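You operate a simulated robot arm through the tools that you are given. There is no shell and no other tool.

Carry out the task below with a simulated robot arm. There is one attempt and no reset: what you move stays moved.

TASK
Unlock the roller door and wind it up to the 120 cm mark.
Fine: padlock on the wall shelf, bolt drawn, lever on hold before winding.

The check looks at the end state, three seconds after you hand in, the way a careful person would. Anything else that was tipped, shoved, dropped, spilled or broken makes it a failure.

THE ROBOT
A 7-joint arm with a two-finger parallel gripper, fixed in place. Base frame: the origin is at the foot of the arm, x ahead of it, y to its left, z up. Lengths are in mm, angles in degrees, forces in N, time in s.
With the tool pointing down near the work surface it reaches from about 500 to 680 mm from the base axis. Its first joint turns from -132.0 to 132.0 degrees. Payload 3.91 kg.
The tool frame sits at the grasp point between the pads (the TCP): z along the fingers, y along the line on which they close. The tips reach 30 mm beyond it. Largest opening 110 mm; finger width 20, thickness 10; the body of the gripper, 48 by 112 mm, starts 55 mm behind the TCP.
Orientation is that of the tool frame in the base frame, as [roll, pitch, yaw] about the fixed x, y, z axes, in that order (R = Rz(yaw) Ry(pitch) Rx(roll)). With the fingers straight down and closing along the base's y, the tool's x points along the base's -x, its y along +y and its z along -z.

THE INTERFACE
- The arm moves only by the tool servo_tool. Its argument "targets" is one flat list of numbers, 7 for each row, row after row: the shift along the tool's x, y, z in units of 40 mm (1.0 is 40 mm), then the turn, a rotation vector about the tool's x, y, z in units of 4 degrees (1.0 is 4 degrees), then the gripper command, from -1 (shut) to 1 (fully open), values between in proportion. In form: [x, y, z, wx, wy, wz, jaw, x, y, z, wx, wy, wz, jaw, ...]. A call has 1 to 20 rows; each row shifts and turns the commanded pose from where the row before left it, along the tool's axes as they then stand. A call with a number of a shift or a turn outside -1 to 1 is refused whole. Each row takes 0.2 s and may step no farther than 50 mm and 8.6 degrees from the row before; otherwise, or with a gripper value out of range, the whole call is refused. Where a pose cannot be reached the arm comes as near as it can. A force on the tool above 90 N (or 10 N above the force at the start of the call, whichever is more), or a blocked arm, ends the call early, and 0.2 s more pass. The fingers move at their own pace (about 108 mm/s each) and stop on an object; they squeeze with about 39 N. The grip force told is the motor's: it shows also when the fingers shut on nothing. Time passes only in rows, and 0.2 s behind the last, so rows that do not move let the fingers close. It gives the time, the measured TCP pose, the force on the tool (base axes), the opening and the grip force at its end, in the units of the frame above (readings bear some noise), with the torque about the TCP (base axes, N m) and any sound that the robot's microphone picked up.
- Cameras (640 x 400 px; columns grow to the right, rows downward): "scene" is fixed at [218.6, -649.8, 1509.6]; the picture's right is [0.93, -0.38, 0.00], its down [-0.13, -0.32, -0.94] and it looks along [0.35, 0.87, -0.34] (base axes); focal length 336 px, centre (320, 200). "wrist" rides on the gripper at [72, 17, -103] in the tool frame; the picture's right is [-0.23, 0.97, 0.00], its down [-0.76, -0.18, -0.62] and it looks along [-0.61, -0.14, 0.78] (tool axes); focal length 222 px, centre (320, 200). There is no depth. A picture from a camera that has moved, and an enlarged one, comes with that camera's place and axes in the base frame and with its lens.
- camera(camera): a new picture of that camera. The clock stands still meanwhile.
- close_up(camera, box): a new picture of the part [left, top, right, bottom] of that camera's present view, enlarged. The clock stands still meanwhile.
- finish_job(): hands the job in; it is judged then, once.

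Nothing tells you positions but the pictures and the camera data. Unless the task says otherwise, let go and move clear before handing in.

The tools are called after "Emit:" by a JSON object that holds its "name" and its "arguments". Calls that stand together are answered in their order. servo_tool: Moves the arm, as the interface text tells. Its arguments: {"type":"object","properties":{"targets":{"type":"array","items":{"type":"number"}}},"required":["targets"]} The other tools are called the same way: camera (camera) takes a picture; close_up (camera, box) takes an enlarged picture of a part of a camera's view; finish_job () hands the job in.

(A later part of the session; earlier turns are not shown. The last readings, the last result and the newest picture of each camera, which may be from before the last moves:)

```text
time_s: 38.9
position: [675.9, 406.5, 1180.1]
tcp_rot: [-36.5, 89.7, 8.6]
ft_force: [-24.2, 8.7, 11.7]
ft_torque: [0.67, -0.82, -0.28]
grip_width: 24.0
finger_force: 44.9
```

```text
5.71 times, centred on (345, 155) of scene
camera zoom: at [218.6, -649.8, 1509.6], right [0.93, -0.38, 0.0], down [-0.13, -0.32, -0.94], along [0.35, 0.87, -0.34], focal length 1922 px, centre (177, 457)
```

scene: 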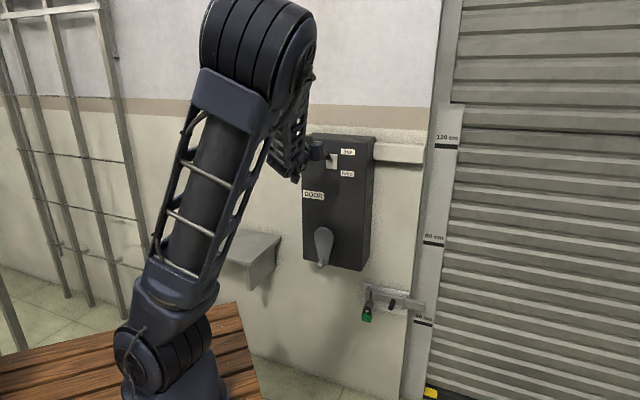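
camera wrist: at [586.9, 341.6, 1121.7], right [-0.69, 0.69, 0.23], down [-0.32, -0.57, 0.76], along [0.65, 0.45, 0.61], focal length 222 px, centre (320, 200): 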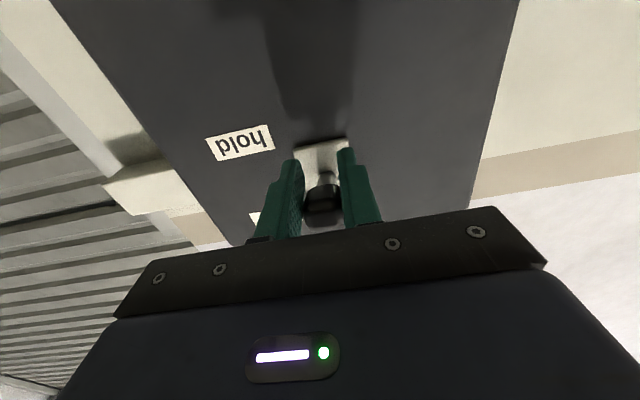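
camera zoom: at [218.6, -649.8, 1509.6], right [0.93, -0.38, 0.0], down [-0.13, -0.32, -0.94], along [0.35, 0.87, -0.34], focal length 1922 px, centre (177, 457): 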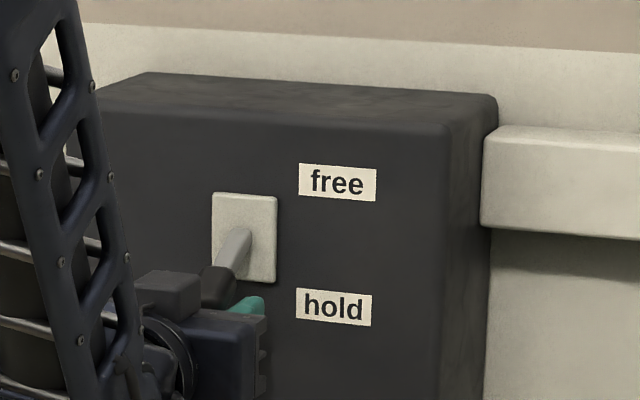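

Emit:
{"name": "servo_tool", "arguments": {"targets": [0.12, 0.05, 0.05, 0, 0, 0, -1, 0.12, 0, 0.05, 0, 0, 0, -1, 0.12, 0, 0, 0, 0, 0, -1]}}

Emit:
{"name": "close_up", "arguments": {"camera": "scene", "box": [290, 120, 400, 190]}}

Emit:
{"name": "camera", "arguments": {"camera": "wrist"}}

```text
time_s: 39.6
position: [680.1, 410.2, 1164.6]
tcp_rot: [-12.6, 89.8, 32.1]
ft_force: [1.9, 0.3, -2.2]
ft_torque: [-0.37, 0.16, 0.39]
grip_width: 15.4
finger_force: 23.9
```

```text
5.71 times, centred on (345, 155) of scene
camera zoom: at [218.6, -649.8, 1509.6], right [0.93, -0.38, 0.0], down [-0.13, -0.32, -0.94], along [0.35, 0.87, -0.34], focal length 1922 px, centre (177, 457)
```

zoom: 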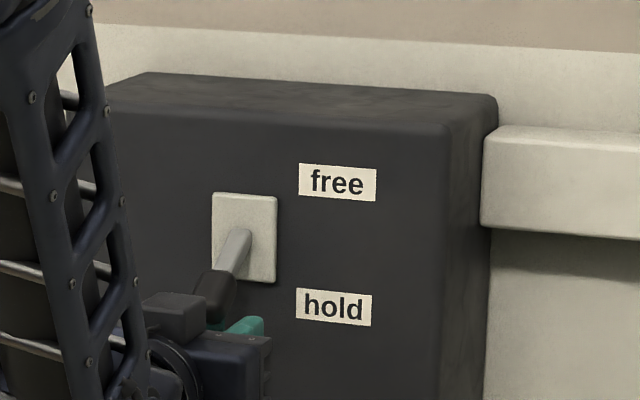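

```text
taken
camera wrist: at [595.7, 349.0, 1092.6], right [-0.69, 0.69, 0.23], down [-0.32, -0.57, 0.76], along [0.65, 0.45, 0.61], focal length 222 px, centre (320, 200)
```

wrist: 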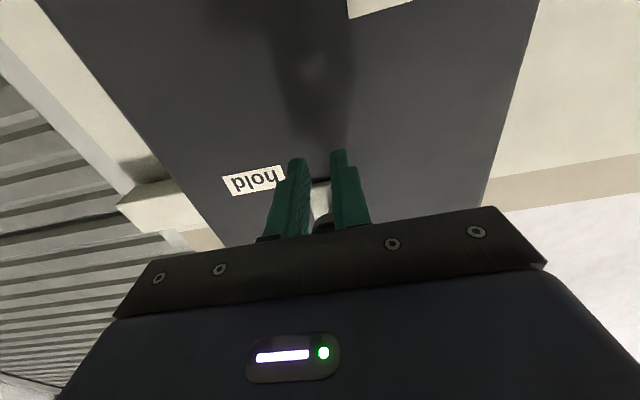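

The fingers slipped off the knob at the bottom end. I'll open slightly, back straight out, and inspect.

Emit:
{"name": "servo_tool", "arguments": {"targets": [0.1, 0, -0.3, 0, 0, 0, 0, 0.1, 0, -0.5, 0, 0, 0, 0, 0, 0, -0.8, 0, 0, 0, 0, 0, 0, -0.8, 0, 0, 0, 0]}}

Emit:
{"name": "close_up", "arguments": {"camera": "scene", "box": [290, 120, 400, 190]}}

Emit:
{"name": "camera", "arguments": {"camera": "wrist"}}

```text
time_s: 40.6
position: [610.3, 341.0, 1155.3]
tcp_rot: [-16.1, 89.8, 29.0]
ft_force: [0.8, -0.5, -0.4]
ft_torque: [0.03, -0.02, 0.02]
grip_width: 55.1
finger_force: 0.1
```

```text
5.71 times, centred on (345, 155) of scene
camera zoom: at [218.6, -649.8, 1509.6], right [0.93, -0.38, 0.0], down [-0.13, -0.32, -0.94], along [0.35, 0.87, -0.34], focal length 1922 px, centre (177, 457)
```

zoom: 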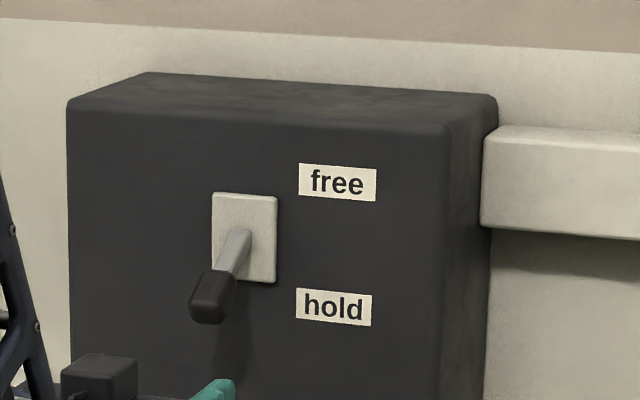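

```text
taken
camera wrist: at [526.0, 279.8, 1082.4], right [-0.69, 0.69, 0.23], down [-0.32, -0.57, 0.76], along [0.65, 0.45, 0.61], focal length 222 px, centre (320, 200)
```

wrist: 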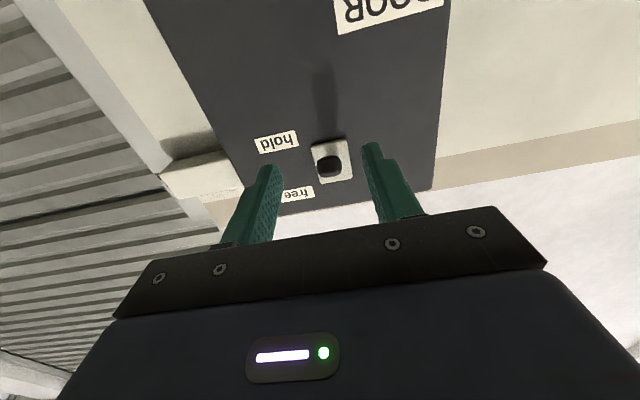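

The lever points down but appears about 10–15 mm short of the mirrored "hold" position. I'll press it from above with closed fingers, gently, to be sure it is home.

Emit:
{"name": "servo_tool", "arguments": {"targets": [-0.6, 0, 0, 0, 0, 0, -1, -0.6, 0, 0, 0, 0, 0, -1, -0.6, 0, 0, 0, 0, 0, -1, -0.4, 0, 0, 0, 0, 0, -1, 0, 0.02, 0.5, 0, 0, 0, -1, 0, 0, 0.5, 0, 0, 0, -1, 0, 0, 0.5, 0, 0, 0, -1, 0, 0, 0.45, 0, 0, 0, -1, 0, 0, 0, 0, 0, 0, -1]}}

Emit:
{"name": "servo_tool", "arguments": {"targets": [0.15, 0, 0, 0, 0, 0, -1, 0.15, 0, 0, 0, 0, 0, -1, 0.15, 0, 0, 0, 0, 0, -1, 0.15, 0, 0, 0, 0, 0, -1]}}

Emit:
{"name": "close_up", "arguments": {"camera": "scene", "box": [290, 120, 400, 190]}}

Emit:
{"name": "camera", "arguments": {"camera": "wrist"}}

```text
time_s: 42.6
position: [665.0, 398.0, 1243.9]
tcp_rot: [-17.0, 89.8, 27.9]
ft_force: [0.3, 0.4, 0.5]
ft_torque: [0.01, -0.03, -0.01]
grip_width: 0.0
finger_force: 38.1
```

```text
time_s: 43.6
position: [665.6, 397.8, 1221.8]
tcp_rot: [-12.2, 89.6, 32.8]
ft_force: [-1.6, -2.0, 15.2]
ft_torque: [0.33, -0.28, 0.01]
grip_width: 0.0
finger_force: 37.6
```

```text
5.71 times, centred on (345, 155) of scene
camera zoom: at [218.6, -649.8, 1509.6], right [0.93, -0.38, 0.0], down [-0.13, -0.32, -0.94], along [0.35, 0.87, -0.34], focal length 1922 px, centre (177, 457)
```

zoom: 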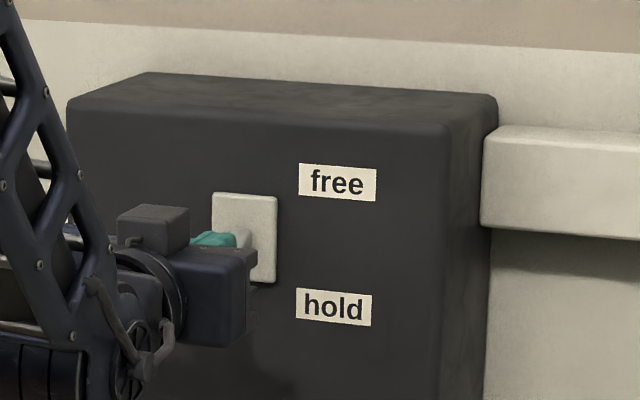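

```text
taken
camera wrist: at [581.1, 338.0, 1149.0], right [-0.69, 0.69, 0.23], down [-0.32, -0.57, 0.76], along [0.65, 0.45, 0.61], focal length 222 px, centre (320, 200)
```

wrist: 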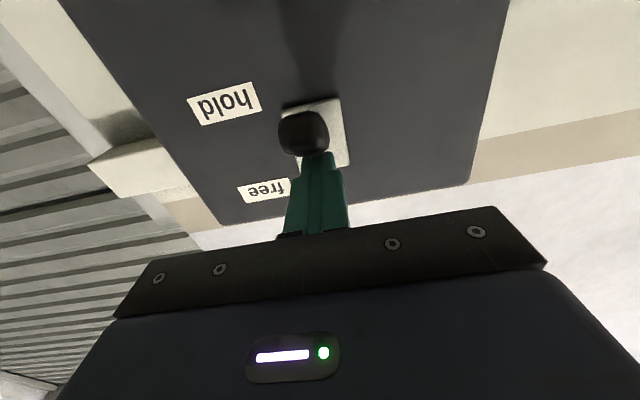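

Contact made with 15 N. I press on in 4–5 mm steps.

Emit:
{"name": "servo_tool", "arguments": {"targets": [0.12, 0, 0, 0, 0, 0, -1, 0.12, 0, 0, 0, 0, 0, -1, 0.12, 0, 0, 0, 0, 0, -1, 0.12, 0, 0, 0, 0, 0, -1]}}

Emit:
{"name": "close_up", "arguments": {"camera": "scene", "box": [290, 120, 400, 190]}}

Emit:
{"name": "camera", "arguments": {"camera": "wrist"}}

```text
time_s: 44.4
position: [665.7, 399.5, 1221.5]
tcp_rot: [-9.8, 88.4, 35.0]
ft_force: [-18.1, -17.5, 22.8]
ft_torque: [0.34, -0.3, -0.01]
grip_width: 0.1
finger_force: 38.7
stopped in row 3: the force on the tool passed its limit at 97 N (the readings are from after the stop); the commanded pose is now the measured one
```

```text
5.71 times, centred on (345, 155) of scene
camera zoom: at [218.6, -649.8, 1509.6], right [0.93, -0.38, 0.0], down [-0.13, -0.32, -0.94], along [0.35, 0.87, -0.34], focal length 1922 px, centre (177, 457)
```

zoom: 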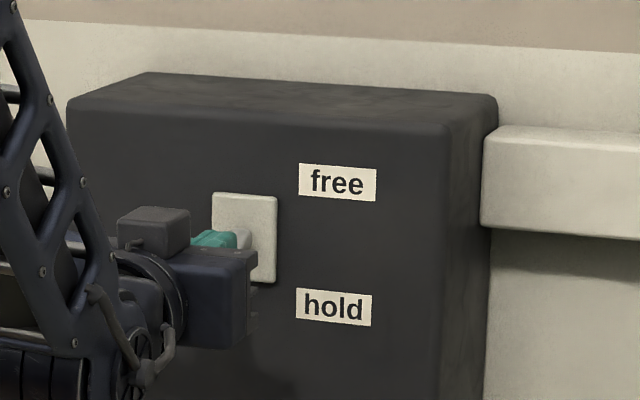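

```text
taken
camera wrist: at [583.3, 339.9, 1146.9], right [-0.69, 0.69, 0.22], down [-0.33, -0.58, 0.74], along [0.64, 0.44, 0.63], focal length 222 px, centre (320, 200)
```

wrist: 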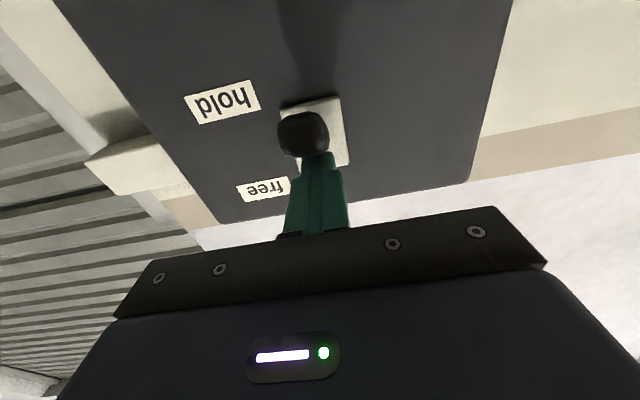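

The lever is firmly against its stop at "hold" (force rises at once with no motion). I back off and check it.

Emit:
{"name": "servo_tool", "arguments": {"targets": [-0.2, 0, 0, 0, 0.4, 0, -1, -0.3, 0, -0.4, 0, 0, 0, -1, 0, 0, -0.9, 0, 0, 0, -1, 0, 0, -0.9, 0, 0, 0, -1, 0.5, 0, -0.6, 0, 0, 0, 0, 0, 0, 0, 0, 0, 0, 0]}}

Emit:
{"name": "close_up", "arguments": {"camera": "scene", "box": [290, 120, 400, 190]}}

```text
time_s: 45.8
position: [585.6, 320.4, 1219.1]
tcp_rot: [-143.5, 89.6, -98.5]
ft_force: [-0.1, -0.8, -0.2]
ft_torque: [0.02, 0.01, -0.01]
grip_width: 55.0
finger_force: 0.1
```

```text
5.71 times, centred on (345, 155) of scene
camera zoom: at [218.6, -649.8, 1509.6], right [0.93, -0.38, 0.0], down [-0.13, -0.32, -0.94], along [0.35, 0.87, -0.34], focal length 1922 px, centre (177, 457)
```

zoom: 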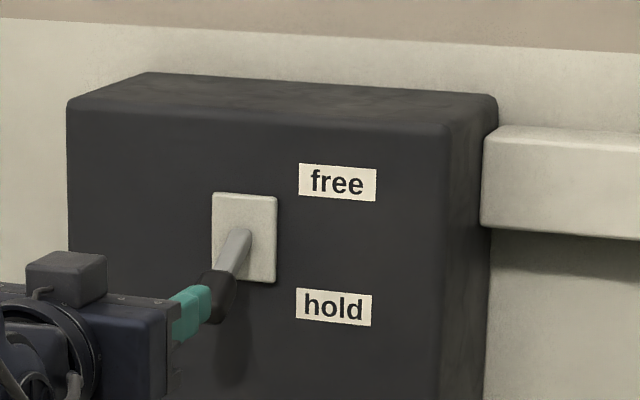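

The lever is at hold. Next I descend in front of the box towards the padlock, keeping d about 640.

Emit:
{"name": "servo_tool", "arguments": {"targets": [1, -0.22, 0, 0, 0, 0, 0, 1, -0.22, 0, 0, 0, 0, 0, 1, -0.22, 0, 0, 0, 0, 0, 1, -0.22, 0, 0, 0, 0, 0, 1, -0.22, 0, 0, 0, 0, 0, 1, -0.22, 0, 0, 0, 0, 0, 1, -0.22, 0, 0, 0, 0, 0, 1, -0.22, 0, 0, 0, 0, 0]}}

Emit:
{"name": "camera", "arguments": {"camera": "scene"}}

Emit:
{"name": "camera", "arguments": {"camera": "wrist"}}

```text
time_s: 47.5
position: [638.9, 266.8, 899.2]
tcp_rot: [-133.7, 89.6, -88.6]
ft_force: [-0.4, 0.6, -0.1]
ft_torque: [-0.02, 0.04, -0.04]
grip_width: 54.9
finger_force: 0.1
```

```text
taken
```

scene: 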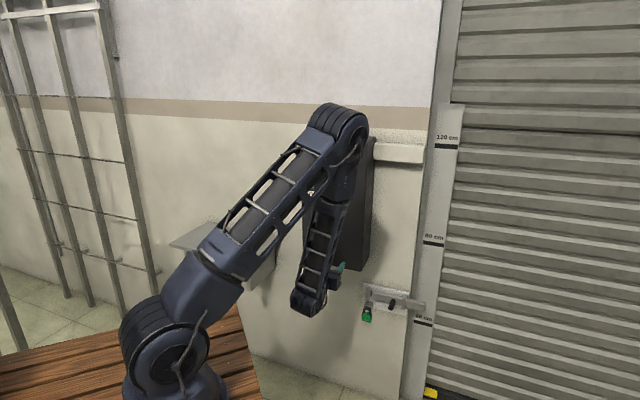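

```text
taken
camera wrist: at [553.0, 206.1, 827.2], right [-0.69, 0.69, 0.22], down [-0.32, -0.56, 0.77], along [0.65, 0.46, 0.6], focal length 222 px, centre (320, 200)
```

wrist: 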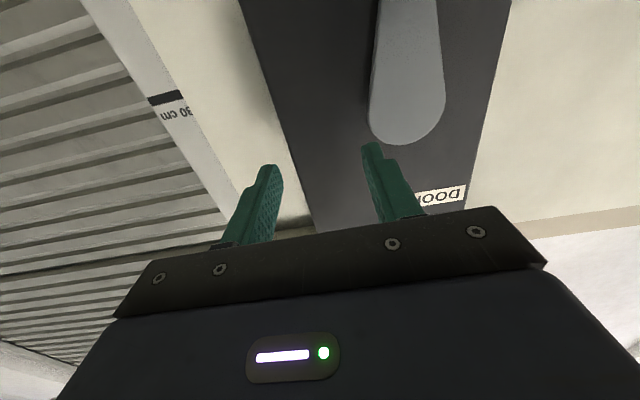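

All good. I continue down and right towards the padlock.

Emit:
{"name": "servo_tool", "arguments": {"targets": [1, -0.25, 0, 0, 0, 0, 0, 1, -0.25, 0, 0, 0, 0, 0, 1, -0.25, 0, 0, 0, 0, 0, 1, -0.25, 0, 0, 0, 0, 0, 1, -0.25, 0, 0, 0, 0, 0, 1, -0.25, 0, 0, 0, 0, 0, 1, -0.22, 0, 0, 0, 0, 0, 1, 0, 0, 0, 0, 0, 0]}}

Emit:
{"name": "camera", "arguments": {"camera": "scene"}}

Emit:
{"name": "camera", "arguments": {"camera": "wrist"}}

```text
time_s: 49.4
position: [685.7, 219.7, 579.5]
tcp_rot: [-138.2, 89.6, -93.3]
ft_force: [0.7, -0.8, -0.2]
ft_torque: [0.04, 0.0, 0.01]
grip_width: 54.9
finger_force: 0.0
```

```text
taken
```

scene: 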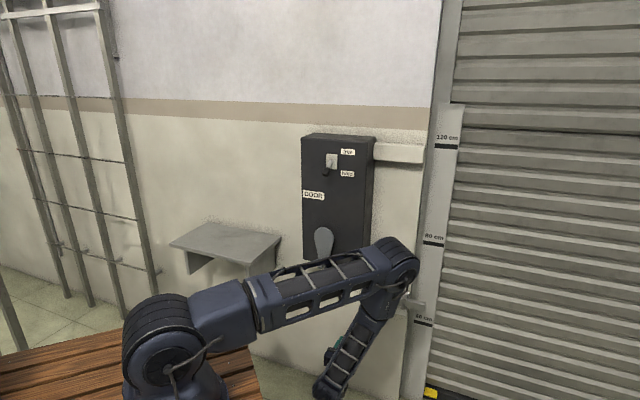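

```text
taken
camera wrist: at [600.4, 157.7, 507.8], right [-0.69, 0.69, 0.22], down [-0.32, -0.56, 0.77], along [0.65, 0.46, 0.6], focal length 222 px, centre (320, 200)
```

wrist: 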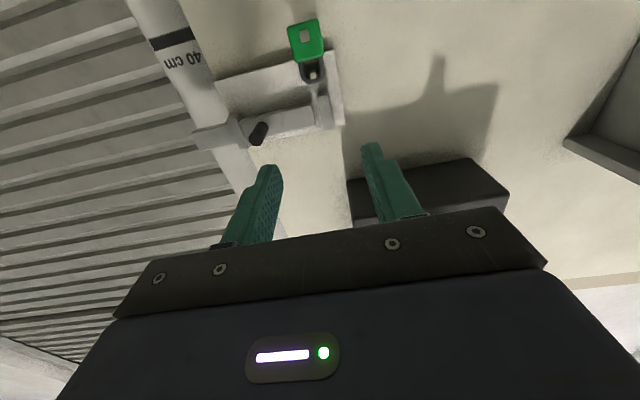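

The padlock and bolt are in the wrist view. I take close-ups to see how the padlock hangs.

Emit:
{"name": "close_up", "arguments": {"camera": "wrist", "box": [270, 10, 360, 100]}}

Emit:
{"name": "close_up", "arguments": {"camera": "wrist", "box": [180, 60, 360, 160]}}

```text
4.44 times, centred on (315, 55) of wrist
camera zoom: at [600.4, 157.7, 507.8], right [-0.69, 0.69, 0.22], down [-0.32, -0.56, 0.77], along [0.65, 0.46, 0.6], focal length 987 px, centre (342, 844)
```

zoom: 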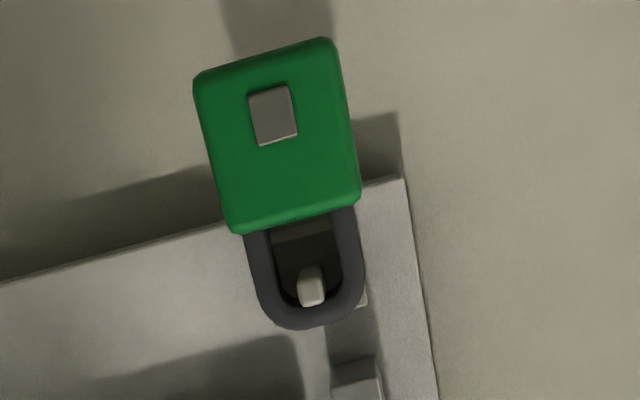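

```text
3.56 times, centred on (270, 110) of wrist
camera zoom: at [600.4, 157.7, 507.8], right [-0.69, 0.69, 0.22], down [-0.32, -0.56, 0.77], along [0.65, 0.46, 0.6], focal length 790 px, centre (498, 520)
```

zoom: 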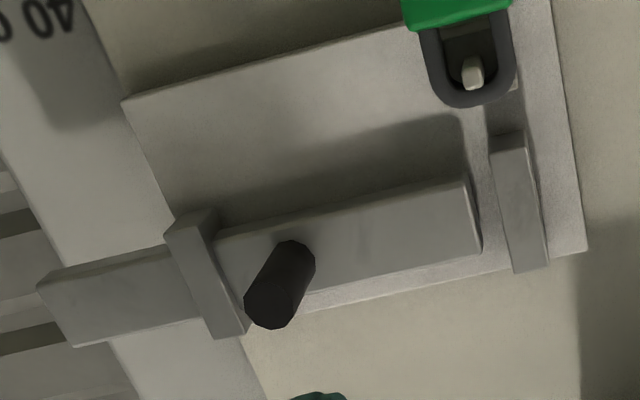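

The padlock body is about 41 mm wide, hanging by its shackle on a short peg. I'll advance to d about 770 at padlock height with the jaws open, and check.

Emit:
{"name": "servo_tool", "arguments": {"targets": [0.36, 0, 0.65, 0, 0, 0, 0.5, 0.36, 0, 0.65, 0, 0, 0, 0.5, 0.36, 0, 0.65, 0, 0, 0, 0.5, 0.36, 0, 0.65, 0, 0, 0, 0.5, 0, 0, 0.65, 0, 0, 0, 0.5]}}

Emit:
{"name": "camera", "arguments": {"camera": "scene"}}

Emit:
{"name": "camera", "arguments": {"camera": "wrist"}}

```text
time_s: 50.5
position: [780.0, 310.7, 522.3]
tcp_rot: [-141.3, 89.5, -96.4]
ft_force: [1.0, 1.0, -0.2]
ft_torque: [-0.01, 0.02, 0.0]
grip_width: 82.6
finger_force: 0.0
```

```text
taken
```

scene: 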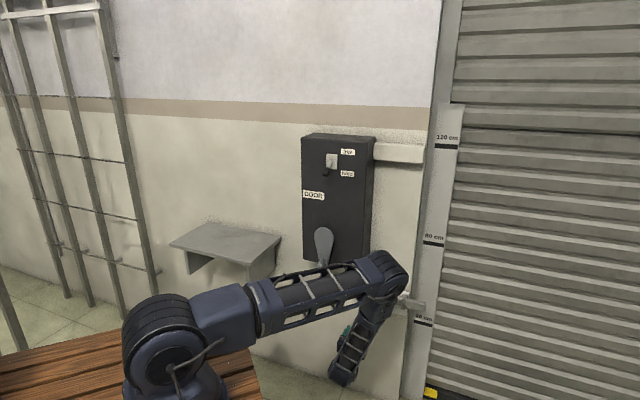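

```text
taken
camera wrist: at [693.9, 249.7, 451.3], right [-0.69, 0.69, 0.22], down [-0.32, -0.56, 0.77], along [0.65, 0.46, 0.6], focal length 222 px, centre (320, 200)
```

wrist: 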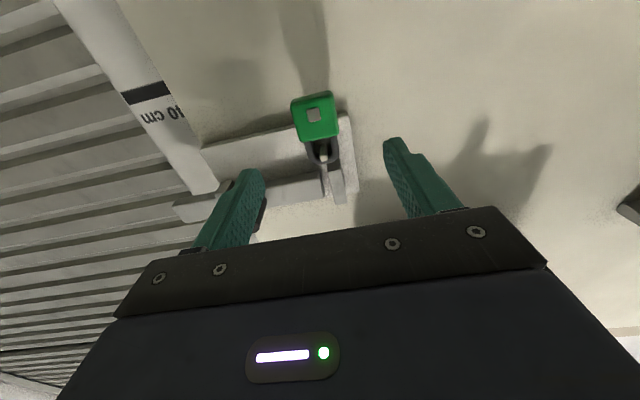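

Padlock front face refined to u 333, d about 893, z 521. I advance 112 mm so that the pads straddle it.

Emit:
{"name": "servo_tool", "arguments": {"targets": [0, -0.04, 0.6, 0, 0, 0, 0.5, 0, 0, 0.6, 0, 0, 0, 0.5, 0, 0, 0.6, 0, 0, 0, 0.5, 0, 0, 0.5, 0, 0, 0, 0.5, 0, 0, 0.5, 0, 0, 0, 0.5]}}

Emit:
{"name": "camera", "arguments": {"camera": "wrist"}}

Emit:
{"name": "camera", "arguments": {"camera": "scene"}}

```text
time_s: 51.8
position: [859.9, 387.7, 521.6]
tcp_rot: [-147.1, 89.6, -102.1]
ft_force: [-0.2, -0.3, -0.1]
ft_torque: [-0.03, 0.0, 0.01]
grip_width: 82.7
finger_force: 0.1
```

```text
taken
camera wrist: at [774.5, 326.8, 449.3], right [-0.69, 0.69, 0.22], down [-0.31, -0.56, 0.77], along [0.65, 0.46, 0.6], focal length 222 px, centre (320, 200)
```

wrist: 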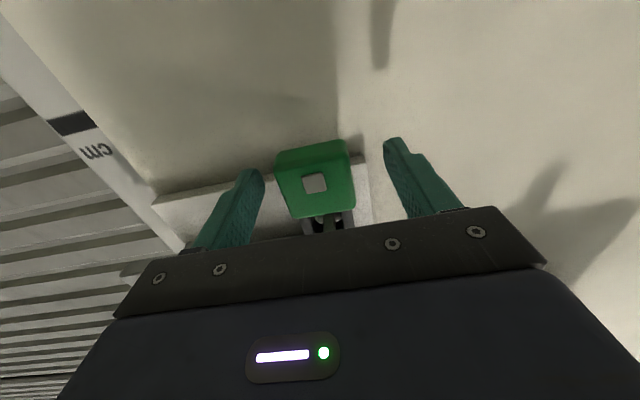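

```text
taken
```

scene: 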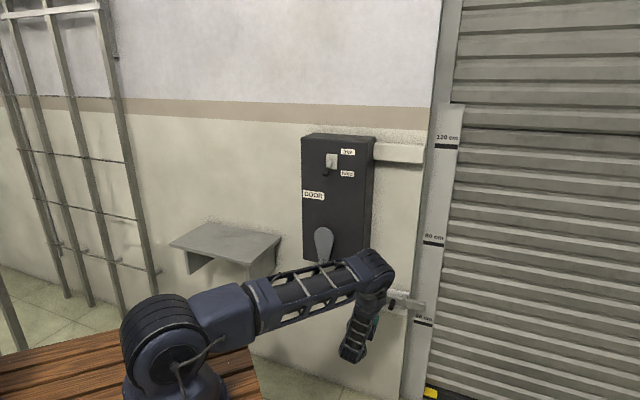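

The padlock sits centred between the fingers. I go 6 mm deeper and close.

Emit:
{"name": "servo_tool", "arguments": {"targets": [0, 0, 0.15, 0, 0, 0, 0.5, 0, 0, 0, 0, 0, 0, -1, 0, 0, 0, 0, 0, 0, -1, 0, 0, 0, 0, 0, 0, -1]}}

Emit:
{"name": "camera", "arguments": {"camera": "wrist"}}

```text
time_s: 52.8
position: [864.0, 392.0, 521.5]
tcp_rot: [-141.3, 89.6, -96.4]
ft_force: [5.0, -2.2, 0.8]
ft_torque: [-0.07, -0.09, 0.0]
grip_width: 41.6
finger_force: 38.7
```

```text
taken
camera wrist: at [778.8, 330.7, 449.3], right [-0.69, 0.69, 0.22], down [-0.32, -0.56, 0.77], along [0.65, 0.46, 0.6], focal length 222 px, centre (320, 200)
```

wrist: 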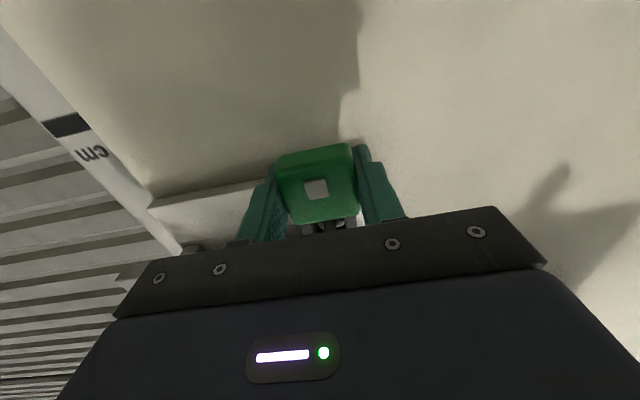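

Gripped at 41.6 mm. I lift a few millimetres to free the shackle from the peg.

Emit:
{"name": "servo_tool", "arguments": {"targets": [-0.1, 0, 0, 0, 0, 0, -1, -0.08, 0, 0, 0, 0, 0, -1]}}

Emit:
{"name": "close_up", "arguments": {"camera": "wrist", "box": [240, 130, 400, 250]}}

```text
time_s: 53.4
position: [863.2, 392.3, 527.2]
tcp_rot: [-152.2, 89.7, -107.2]
ft_force: [4.6, 0.6, -5.3]
ft_torque: [-0.03, -0.08, -0.01]
grip_width: 41.2
finger_force: 39.0
```

```text
3.33 times, centred on (320, 190) of wrist
camera zoom: at [778.0, 330.7, 455.9], right [-0.69, 0.69, 0.22], down [-0.31, -0.56, 0.77], along [0.65, 0.46, 0.6], focal length 740 px, centre (320, 233)
```

zoom: 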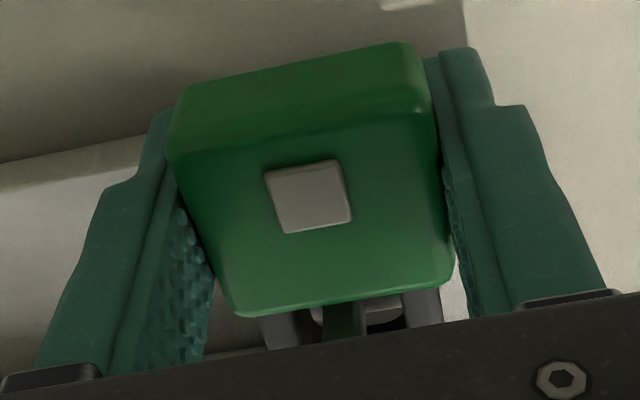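

It's carried (about 5 N). Now I pull it outward gently, watching the force.

Emit:
{"name": "servo_tool", "arguments": {"targets": [0, 0, -0.15, 0, 0, 0, -1, 0, 0, -0.15, 0, 0, 0, -1]}}

Emit:
{"name": "servo_tool", "arguments": {"targets": [0, 0, -0.15, 0, 0, 0, -1, 0, 0, -0.15, 0, 0, 0, -1]}}

Emit:
{"name": "camera", "arguments": {"camera": "wrist"}}

```text
time_s: 54.0
position: [854.2, 383.7, 528.8]
tcp_rot: [-141.9, 89.6, -96.8]
ft_force: [6.3, 0.9, -4.1]
ft_torque: [0.0, -0.14, -0.02]
grip_width: 41.4
finger_force: 38.6
```

```text
time_s: 54.5
position: [846.5, 375.0, 528.5]
tcp_rot: [-146.0, 89.6, -101.0]
ft_force: [0.3, -0.4, -1.4]
ft_torque: [0.02, -0.03, 0.06]
grip_width: 41.2
finger_force: 39.4
```

```text
taken
camera wrist: at [760.7, 313.3, 457.5], right [-0.69, 0.69, 0.22], down [-0.31, -0.56, 0.77], along [0.65, 0.46, 0.6], focal length 222 px, centre (320, 200)
```

wrist: 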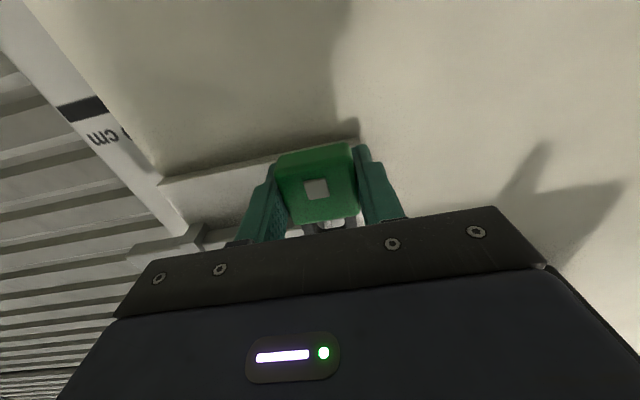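

The padlock comes with little resistance and the force has dropped to its weight: it is off the peg. I withdraw further.

Emit:
{"name": "servo_tool", "arguments": {"targets": [0, 0, -0.5, 0, 0, 0, -1, 0, 0, -0.8, 0, 0, 0, -1, 0, 0, -0.9, 0, 0, 0, -1, 0, 0, -0.9, 0, 0, 0, -1, 0, 0, -0.9, 0, 0, 0, -1]}}

Emit:
{"name": "camera", "arguments": {"camera": "wrist"}}

Emit:
{"name": "camera", "arguments": {"camera": "scene"}}

```text
time_s: 55.8
position: [731.7, 261.7, 528.9]
tcp_rot: [-143.4, 89.6, -98.5]
ft_force: [-0.6, 0.2, -1.3]
ft_torque: [0.04, -0.02, -0.04]
grip_width: 41.3
finger_force: 39.3
```

```text
taken
camera wrist: at [647.3, 200.8, 457.2], right [-0.69, 0.69, 0.22], down [-0.31, -0.56, 0.77], along [0.65, 0.46, 0.6], focal length 222 px, centre (320, 200)
```

wrist: 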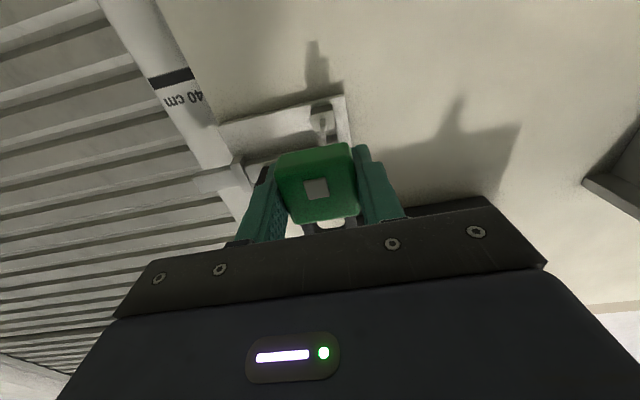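

```text
taken
```

scene: 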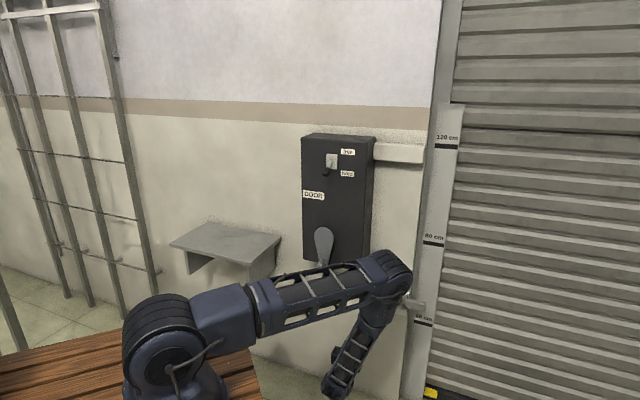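

Padlock in hand, bottom about 12 mm below the TCP. I'll back off to d about 640, rise to z about 930 and carry it left towards the shelf.

Emit:
{"name": "servo_tool", "arguments": {"targets": [-0.5, 0, -0.75, 0, 0, 0, -1, -0.5, 0, -0.75, 0, 0, 0, -1, -1, 0.6, 0, 0, 0, 0, -1, -1, 0.6, 0, 0, 0, 0, -1, -1, 0.6, 0, 0, 0, 0, -1, -1, 0.6, 0, 0, 0, 0, -1, -1, 0.6, 0, 0, 0, 0, -1, -1, 0.6, 0, 0, 0, 0, -1, -1, 0.6, 0, 0, 0, 0, -1, -1, 0.6, 0, 0, 0, 0, -1, -1, 0.6, 0, 0, 0, 0, -1]}}

Emit:
{"name": "camera", "arguments": {"camera": "scene"}}

```text
time_s: 58.1
position: [538.4, 375.9, 926.5]
tcp_rot: [-145.0, 89.6, -100.0]
ft_force: [0.3, -0.7, -1.9]
ft_torque: [0.0, -0.03, 0.01]
grip_width: 41.5
finger_force: 38.5
```

```text
taken
```

scene: 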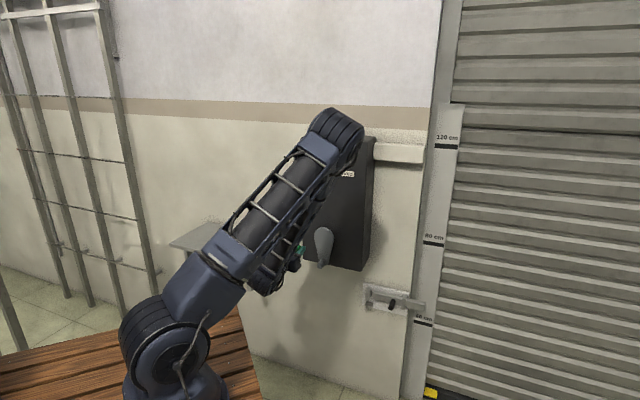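

Continuing left to the shelf at the same height.

Emit:
{"name": "servo_tool", "arguments": {"targets": [0, 0.96, 0, 0, 0, 0, -1, 0, 0.96, 0, 0, 0, 0, -1, 0, 0.96, 0, 0, 0, 0, -1, 0, 0.96, 0, 0, 0, 0, -1, 0, 0.96, 0, 0, 0, 0, -1, 0, 0.96, 0, 0, 0, 0, -1, 0, 0.96, 0, 0, 0, 0, -1, 0, 0.96, 0, 0, 0, 0, -1, 0, 0.96, 0, 0, 0, 0, -1]}}

Emit:
{"name": "camera", "arguments": {"camera": "scene"}}

Emit:
{"name": "camera", "arguments": {"camera": "wrist"}}

```text
time_s: 60.1
position: [295.1, 620.4, 927.0]
tcp_rot: [-143.4, 89.7, -98.5]
ft_force: [0.6, 0.3, -0.6]
ft_torque: [-0.03, 0.0, 0.03]
grip_width: 41.4
finger_force: 39.1
```

```text
taken
```

scene: 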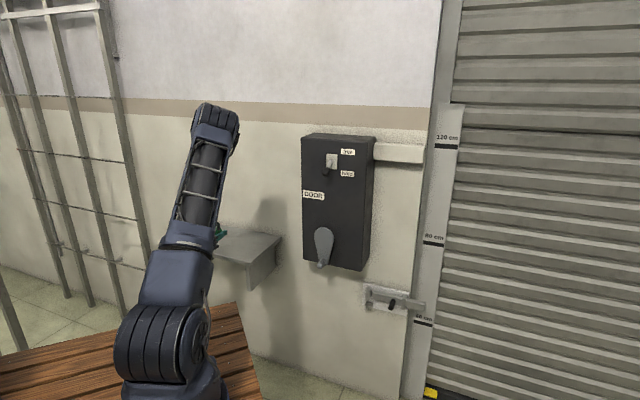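

```text
taken
camera wrist: at [209.0, 557.8, 856.0], right [-0.69, 0.69, 0.22], down [-0.32, -0.56, 0.77], along [0.65, 0.46, 0.6], focal length 222 px, centre (320, 200)
```

wrist: 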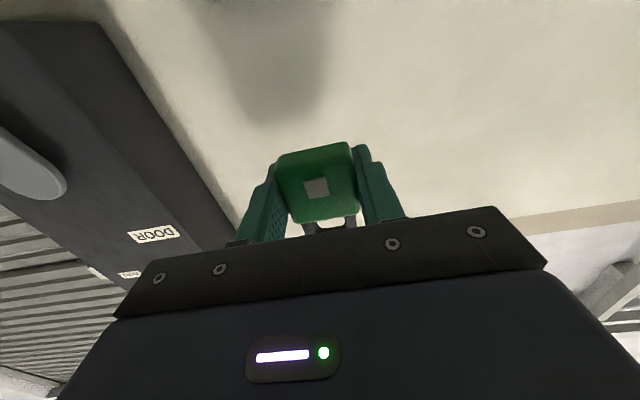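

I shift 50 mm right so the scene camera can see it, go forward over the shelf's front part (d 728) at this height, then look.

Emit:
{"name": "servo_tool", "arguments": {"targets": [0, -0.62, 0, 0, 0, 0, -1, 0, -0.63, 0, 0, 0, 0, -1, 0, 0, 0.7, 0, 0, 0, -1, 0, 0, 0.7, 0, 0, 0, -1, 0, 0, 0.63, 0, 0, 0, -1, 0, 0, 0, 0, 0, 0, -1]}}

Emit:
{"name": "close_up", "arguments": {"camera": "scene", "box": [160, 190, 320, 290]}}

Emit:
{"name": "camera", "arguments": {"camera": "wrist"}}

```text
time_s: 61.5
position: [385.1, 642.4, 928.0]
tcp_rot: [-144.8, 89.6, -99.9]
ft_force: [0.8, 0.7, -1.1]
ft_torque: [0.02, 0.01, 0.01]
grip_width: 41.9
finger_force: 39.2
```

```text
4.00 times, centred on (240, 240) of scene
camera zoom: at [218.6, -649.8, 1509.6], right [0.93, -0.38, 0.0], down [-0.13, -0.32, -0.94], along [0.35, 0.87, -0.34], focal length 1345 px, centre (640, 40)
```

zoom: 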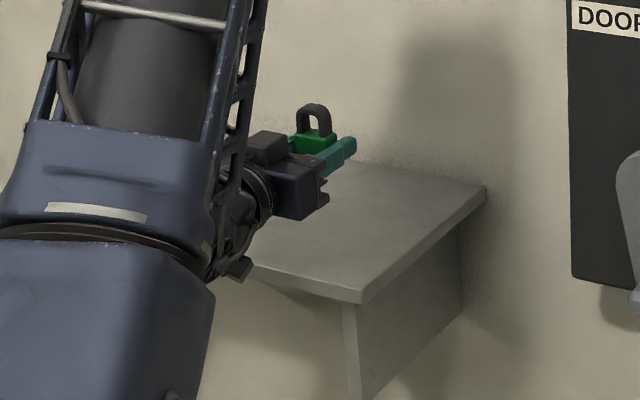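

```text
taken
camera wrist: at [300.9, 580.8, 856.3], right [-0.69, 0.69, 0.22], down [-0.31, -0.56, 0.77], along [0.65, 0.46, 0.6], focal length 222 px, centre (320, 200)
```

wrist: 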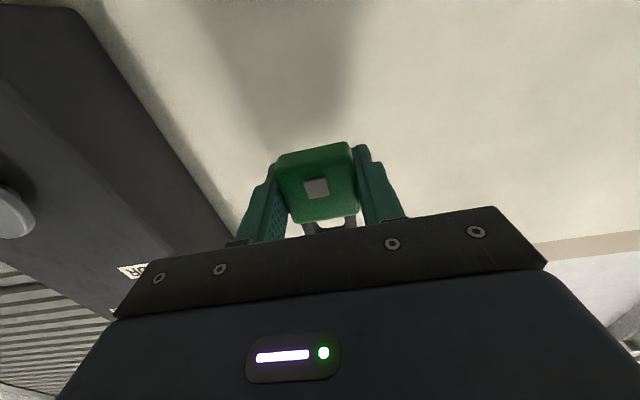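

Clear view. I lower to about z 845 and check.

Emit:
{"name": "servo_tool", "arguments": {"targets": [0.5, 0, 0, 0, 0, 0, -1, 0.5, 0, 0, 0, 0, 0, -1, 0.5, 0, 0, 0, 0, 0, -1, 0.5, 0, 0, 0, 0, 0, -1]}}

Emit:
{"name": "close_up", "arguments": {"camera": "scene", "box": [190, 215, 290, 280]}}

Emit:
{"name": "camera", "arguments": {"camera": "wrist"}}

```text
time_s: 62.5
position: [386.2, 640.8, 847.3]
tcp_rot: [-145.4, 89.6, -100.5]
ft_force: [-0.2, -0.1, -0.3]
ft_torque: [0.0, -0.02, 0.0]
grip_width: 41.6
finger_force: 38.7
```

```text
6.15 times, centred on (240, 248) of scene
camera zoom: at [218.6, -649.8, 1509.6], right [0.93, -0.38, 0.0], down [-0.13, -0.32, -0.94], along [0.35, 0.87, -0.34], focal length 2070 px, centre (812, -92)
```

zoom: 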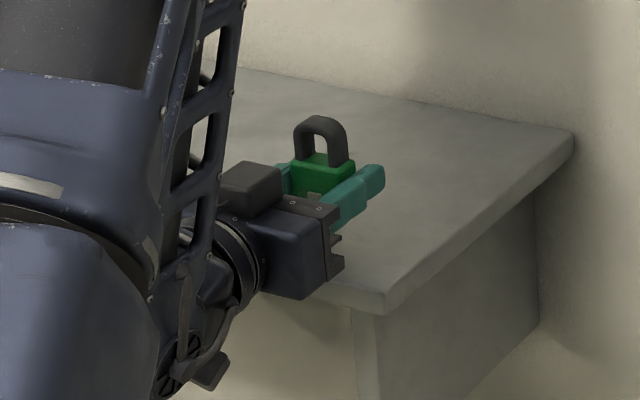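

```text
taken
camera wrist: at [300.9, 580.2, 775.4], right [-0.69, 0.69, 0.22], down [-0.31, -0.56, 0.77], along [0.65, 0.46, 0.6], focal length 222 px, centre (320, 200)
```

wrist: 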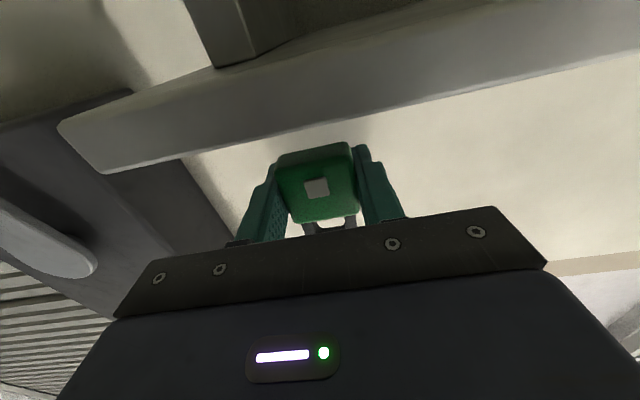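

Shelf top refined to z about 799, front edge d about 692. I lower to z about 819, then in 2.5 mm steps until the padlock touches.

Emit:
{"name": "servo_tool", "arguments": {"targets": [0.35, 0, 0, 0, 0, 0, -1, 0.35, 0, 0, 0, 0, 0, -1, 0, 0, 0, 0, 0, 0, -1]}}

Emit:
{"name": "servo_tool", "arguments": {"targets": [0.07, 0, 0, 0, 0, 0, -1, 0, 0, 0, 0, 0, 0, -1]}}

Emit:
{"name": "servo_tool", "arguments": {"targets": [0.07, 0, 0, 0, 0, 0, -1, 0, 0, 0, 0, 0, 0, -1]}}

Emit:
{"name": "close_up", "arguments": {"camera": "scene", "box": [190, 215, 290, 280]}}

Emit:
{"name": "camera", "arguments": {"camera": "wrist"}}

```text
time_s: 63.4
position: [385.3, 641.3, 820.9]
tcp_rot: [-118.7, 89.7, -73.8]
ft_force: [-1.2, -3.8, 24.7]
ft_torque: [0.0, 0.19, -0.02]
grip_width: 41.4
finger_force: 39.2
```

```text
time_s: 64.0
position: [385.7, 640.7, 817.4]
tcp_rot: [-136.2, 89.8, -91.2]
ft_force: [1.5, 6.9, 28.4]
ft_torque: [0.26, -0.14, 0.02]
grip_width: 41.6
finger_force: 38.8
```

```text
time_s: 64.5
position: [385.6, 641.2, 814.1]
tcp_rot: [-142.5, 89.7, -97.5]
ft_force: [-5.3, -0.1, 28.1]
ft_torque: [0.15, 0.0, 0.04]
grip_width: 41.5
finger_force: 39.0
```

```text
6.15 times, centred on (240, 248) of scene
camera zoom: at [218.6, -649.8, 1509.6], right [0.93, -0.38, 0.0], down [-0.13, -0.32, -0.94], along [0.35, 0.87, -0.34], focal length 2070 px, centre (812, -92)
```

zoom: 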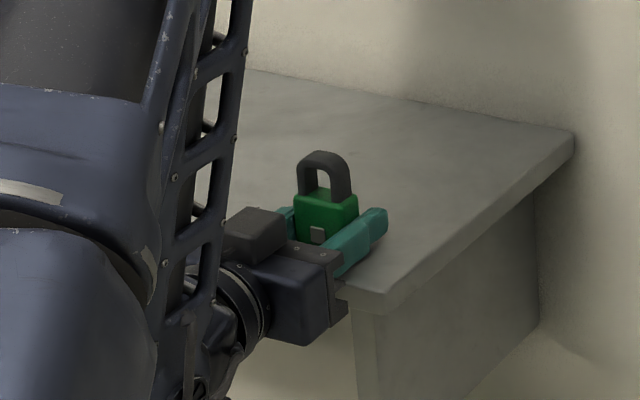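

```text
taken
camera wrist: at [300.5, 579.0, 742.4], right [-0.69, 0.69, 0.22], down [-0.31, -0.56, 0.77], along [0.65, 0.46, 0.6], focal length 222 px, centre (320, 200)
```

wrist: 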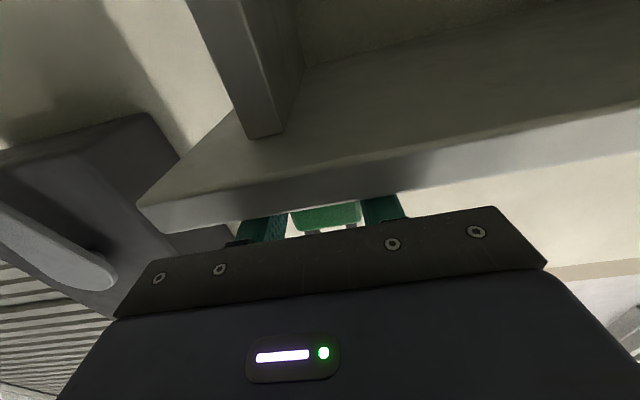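

The padlock is resting on the shelf (it slid slightly in the grip at 28 N). I open the fingers gently.

Emit:
{"name": "servo_tool", "arguments": {"targets": [-0.03, 0, 0, 0, 0, 0, -1, 0, 0, 0, 0, 0, 0, -0.15, 0, 0, 0, 0, 0, 0, 0, 0, 0, 0, 0, 0, 0, 0.3]}}

Emit:
{"name": "close_up", "arguments": {"camera": "scene", "box": [190, 215, 290, 280]}}

```text
time_s: 65.5
position: [386.5, 640.4, 813.9]
tcp_rot: [-145.2, 89.5, -100.3]
ft_force: [-0.3, 0.0, 0.1]
ft_torque: [-0.01, 0.01, 0.04]
grip_width: 71.3
finger_force: 0.1
```

```text
6.15 times, centred on (240, 248) of scene
camera zoom: at [218.6, -649.8, 1509.6], right [0.93, -0.38, 0.0], down [-0.13, -0.32, -0.94], along [0.35, 0.87, -0.34], focal length 2070 px, centre (812, -92)
```

zoom: 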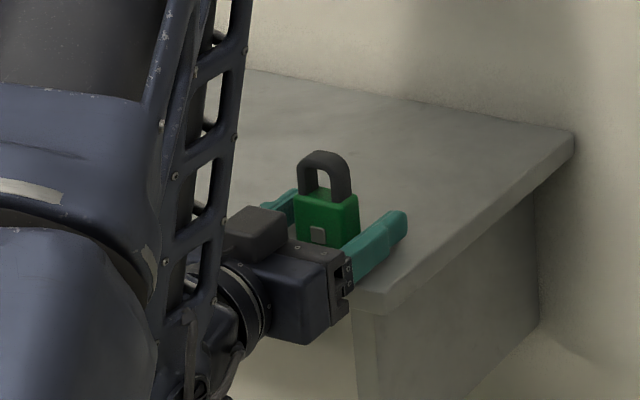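

The padlock stands freely on the shelf. I back straight out.

Emit:
{"name": "servo_tool", "arguments": {"targets": [0, 0, -0.4, 0, 0, 0, 0.3, 0, 0, -0.6, 0, 0, 0, 0.3, 0, 0, -0.8, 0, 0, 0, 0.3, 0, 0, -0.5, 0, 0, 0, 0.3]}}

Emit:
{"name": "close_up", "arguments": {"camera": "scene", "box": [190, 215, 290, 280]}}

```text
time_s: 66.5
position: [321.3, 576.8, 815.8]
tcp_rot: [-148.1, 89.7, -103.4]
ft_force: [-0.1, 0.2, -0.1]
ft_torque: [0.0, 0.0, 0.0]
grip_width: 71.6
finger_force: 0.1
```

```text
6.15 times, centred on (240, 248) of scene
camera zoom: at [218.6, -649.8, 1509.6], right [0.93, -0.38, 0.0], down [-0.13, -0.32, -0.94], along [0.35, 0.87, -0.34], focal length 2070 px, centre (812, -92)
```

zoom: 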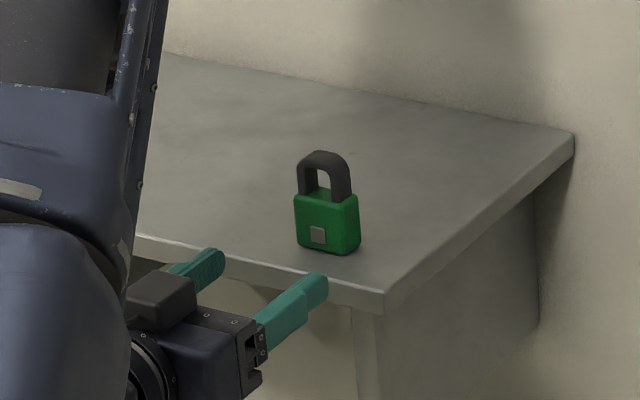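

The padlock stands well on the shelf. Next is the bolt: I move right and down in front of it (d about 640).

Emit:
{"name": "servo_tool", "arguments": {"targets": [0, -0.963, 0, 0, 0, 0, 0, 0, -0.963, 0, 0, 0, 0, 0, 0, -0.963, 0, 0, 0, 0, 0, 0, -0.963, 0, 0, 0, 0, 0, 0, -0.963, 0, 0, 0, 0, 0, 0, -0.963, 0, 0, 0, 0, 0, 0, -0.963, 0, 0, 0, 0, 0, 0, -0.963, 0, 0, 0, 0, 0]}}

Emit:
{"name": "servo_tool", "arguments": {"targets": [0.58, -0.7, 0, 0, 0, 0, 0, 0.58, -0.963, 0, 0, 0, 0, 0, 0.58, -0.963, 0, 0, 0, 0, 0, 0.58, -0.963, 0, 0, 0, 0, 0, 0.58, -0.963, 0, 0, 0, 0, 0, 0.58, -0.963, 0, 0, 0, 0, 0, 0.58, -0.963, 0, 0, 0, 0, 0, 0.58, -0.963, 0, 0, 0, 0, 0]}}

Emit:
{"name": "camera", "arguments": {"camera": "wrist"}}

Emit:
{"name": "camera", "arguments": {"camera": "scene"}}

```text
time_s: 68.1
position: [421.3, 485.1, 829.8]
tcp_rot: [77.4, 80.1, 129.5]
ft_force: [-0.9, -0.5, 0.4]
ft_torque: [0.0, 0.0, -0.04]
grip_width: 55.3
finger_force: 0.1
stopped in row 7: the arm was blocked; the commanded pose is now the measured one
```

```text
time_s: 69.9
position: [633.2, 320.2, 594.2]
tcp_rot: [79.8, 80.7, 131.5]
ft_force: [0.5, -0.3, -0.5]
ft_torque: [0.01, 0.01, -0.01]
grip_width: 55.3
finger_force: 0.0
```

```text
taken
camera wrist: at [547.0, 257.9, 524.2], right [-0.73, 0.56, 0.38], down [-0.16, -0.69, 0.7], along [0.66, 0.45, 0.6], focal length 222 px, centre (320, 200)
```

wrist: 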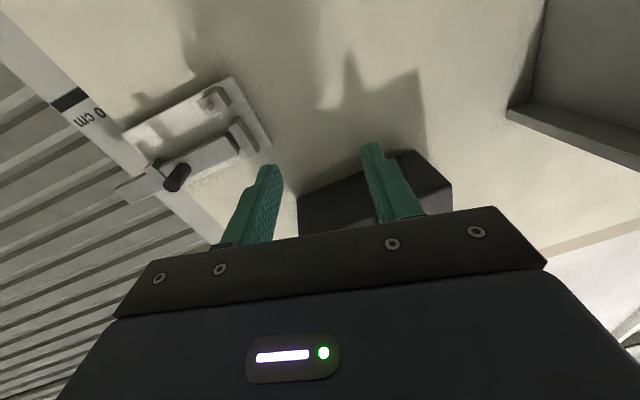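

```text
taken
```

scene: 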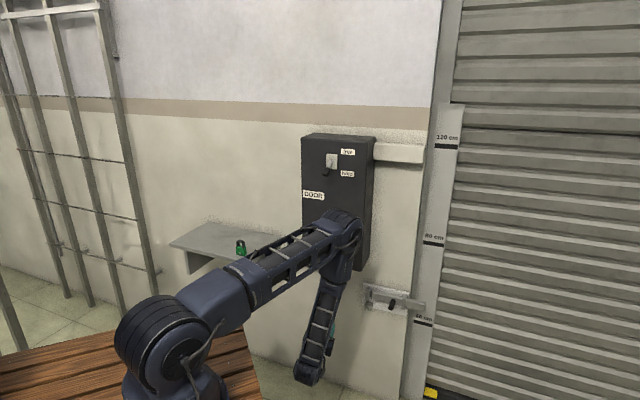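

I should not have chained those two calls: the first was blocked part-way and left the tool rolled about 10°, though no contact force showed. I'll verify the padlock and crank, and straighten the tool.

Emit:
{"name": "servo_tool", "arguments": {"targets": [0, 0, -0.3, 0.553, 0.092, -0.765, 0, 0, 0, -0.3, 0.553, 0.092, -0.765, 0, 0, 0, -0.2, 0.553, 0.092, -0.765, 0]}}

Emit:
{"name": "close_up", "arguments": {"camera": "scene", "box": [160, 200, 320, 300]}}

Emit:
{"name": "close_up", "arguments": {"camera": "scene", "box": [280, 130, 440, 330]}}

```text
time_s: 70.7
position: [612.5, 296.1, 596.6]
tcp_rot: [83.6, 89.9, 128.8]
ft_force: [-0.5, -0.3, -0.3]
ft_torque: [-0.01, 0.01, 0.01]
grip_width: 55.0
finger_force: 0.1
```

```text
4.00 times, centred on (240, 250) of scene
camera zoom: at [218.6, -649.8, 1509.6], right [0.93, -0.38, 0.0], down [-0.13, -0.32, -0.94], along [0.35, 0.87, -0.34], focal length 1345 px, centre (640, 0)
```

zoom: 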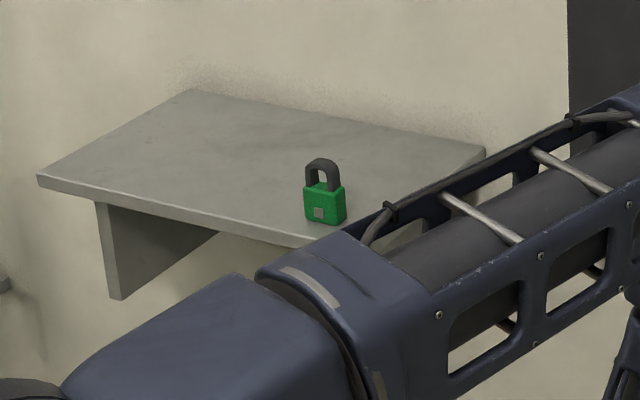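

```text
2.00 times, centred on (360, 230) of scene
camera zoom: at [218.6, -649.8, 1509.6], right [0.93, -0.38, 0.0], down [-0.13, -0.32, -0.94], along [0.35, 0.87, -0.34], focal length 673 px, centre (240, 140)
```

zoom: 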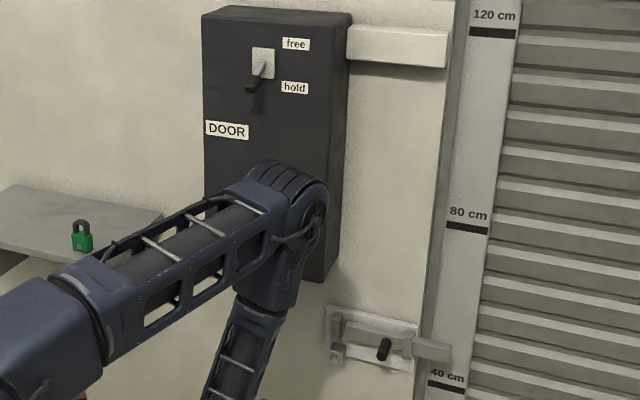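

Padlock, lever and crank are undisturbed and the tool is square again. I move right to the bolt handle's column at z about 627.

Emit:
{"name": "servo_tool", "arguments": {"targets": [-0.12, -0.88, 0, 0, 0, 0, 0, -0.12, -0.88, 0, 0, 0, 0, 0, -0.12, -0.88, 0, 0, 0, 0, 0, -0.12, -0.88, 0, 0, 0, 0, 0, -0.12, -0.88, 0, 0, 0, 0, 0, -0.12, -0.88, 0, 0, 0, 0, 0]}}

Emit:
{"name": "camera", "arguments": {"camera": "wrist"}}

Emit:
{"name": "camera", "arguments": {"camera": "scene"}}

```text
time_s: 72.1
position: [763.9, 145.9, 623.7]
tcp_rot: [81.0, 89.8, 126.3]
ft_force: [-0.1, 0.0, 1.0]
ft_torque: [-0.01, 0.01, -0.06]
grip_width: 54.9
finger_force: 0.2
```

```text
taken
camera wrist: at [678.4, 84.7, 552.1], right [-0.69, 0.69, 0.23], down [-0.31, -0.57, 0.76], along [0.65, 0.45, 0.61], focal length 222 px, centre (320, 200)
```

wrist: 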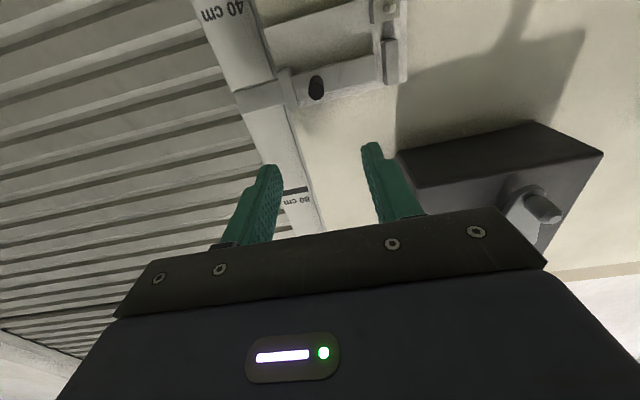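

```text
taken
```

scene: 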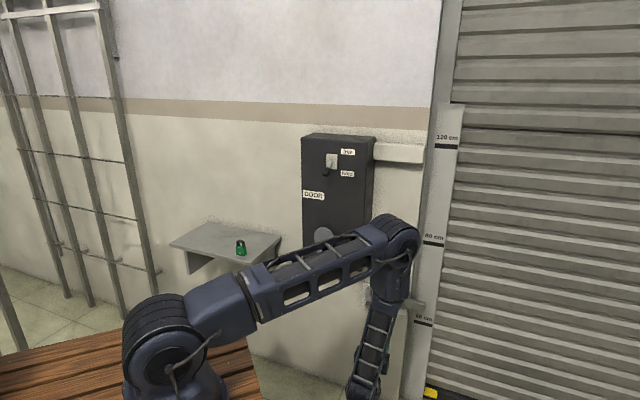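

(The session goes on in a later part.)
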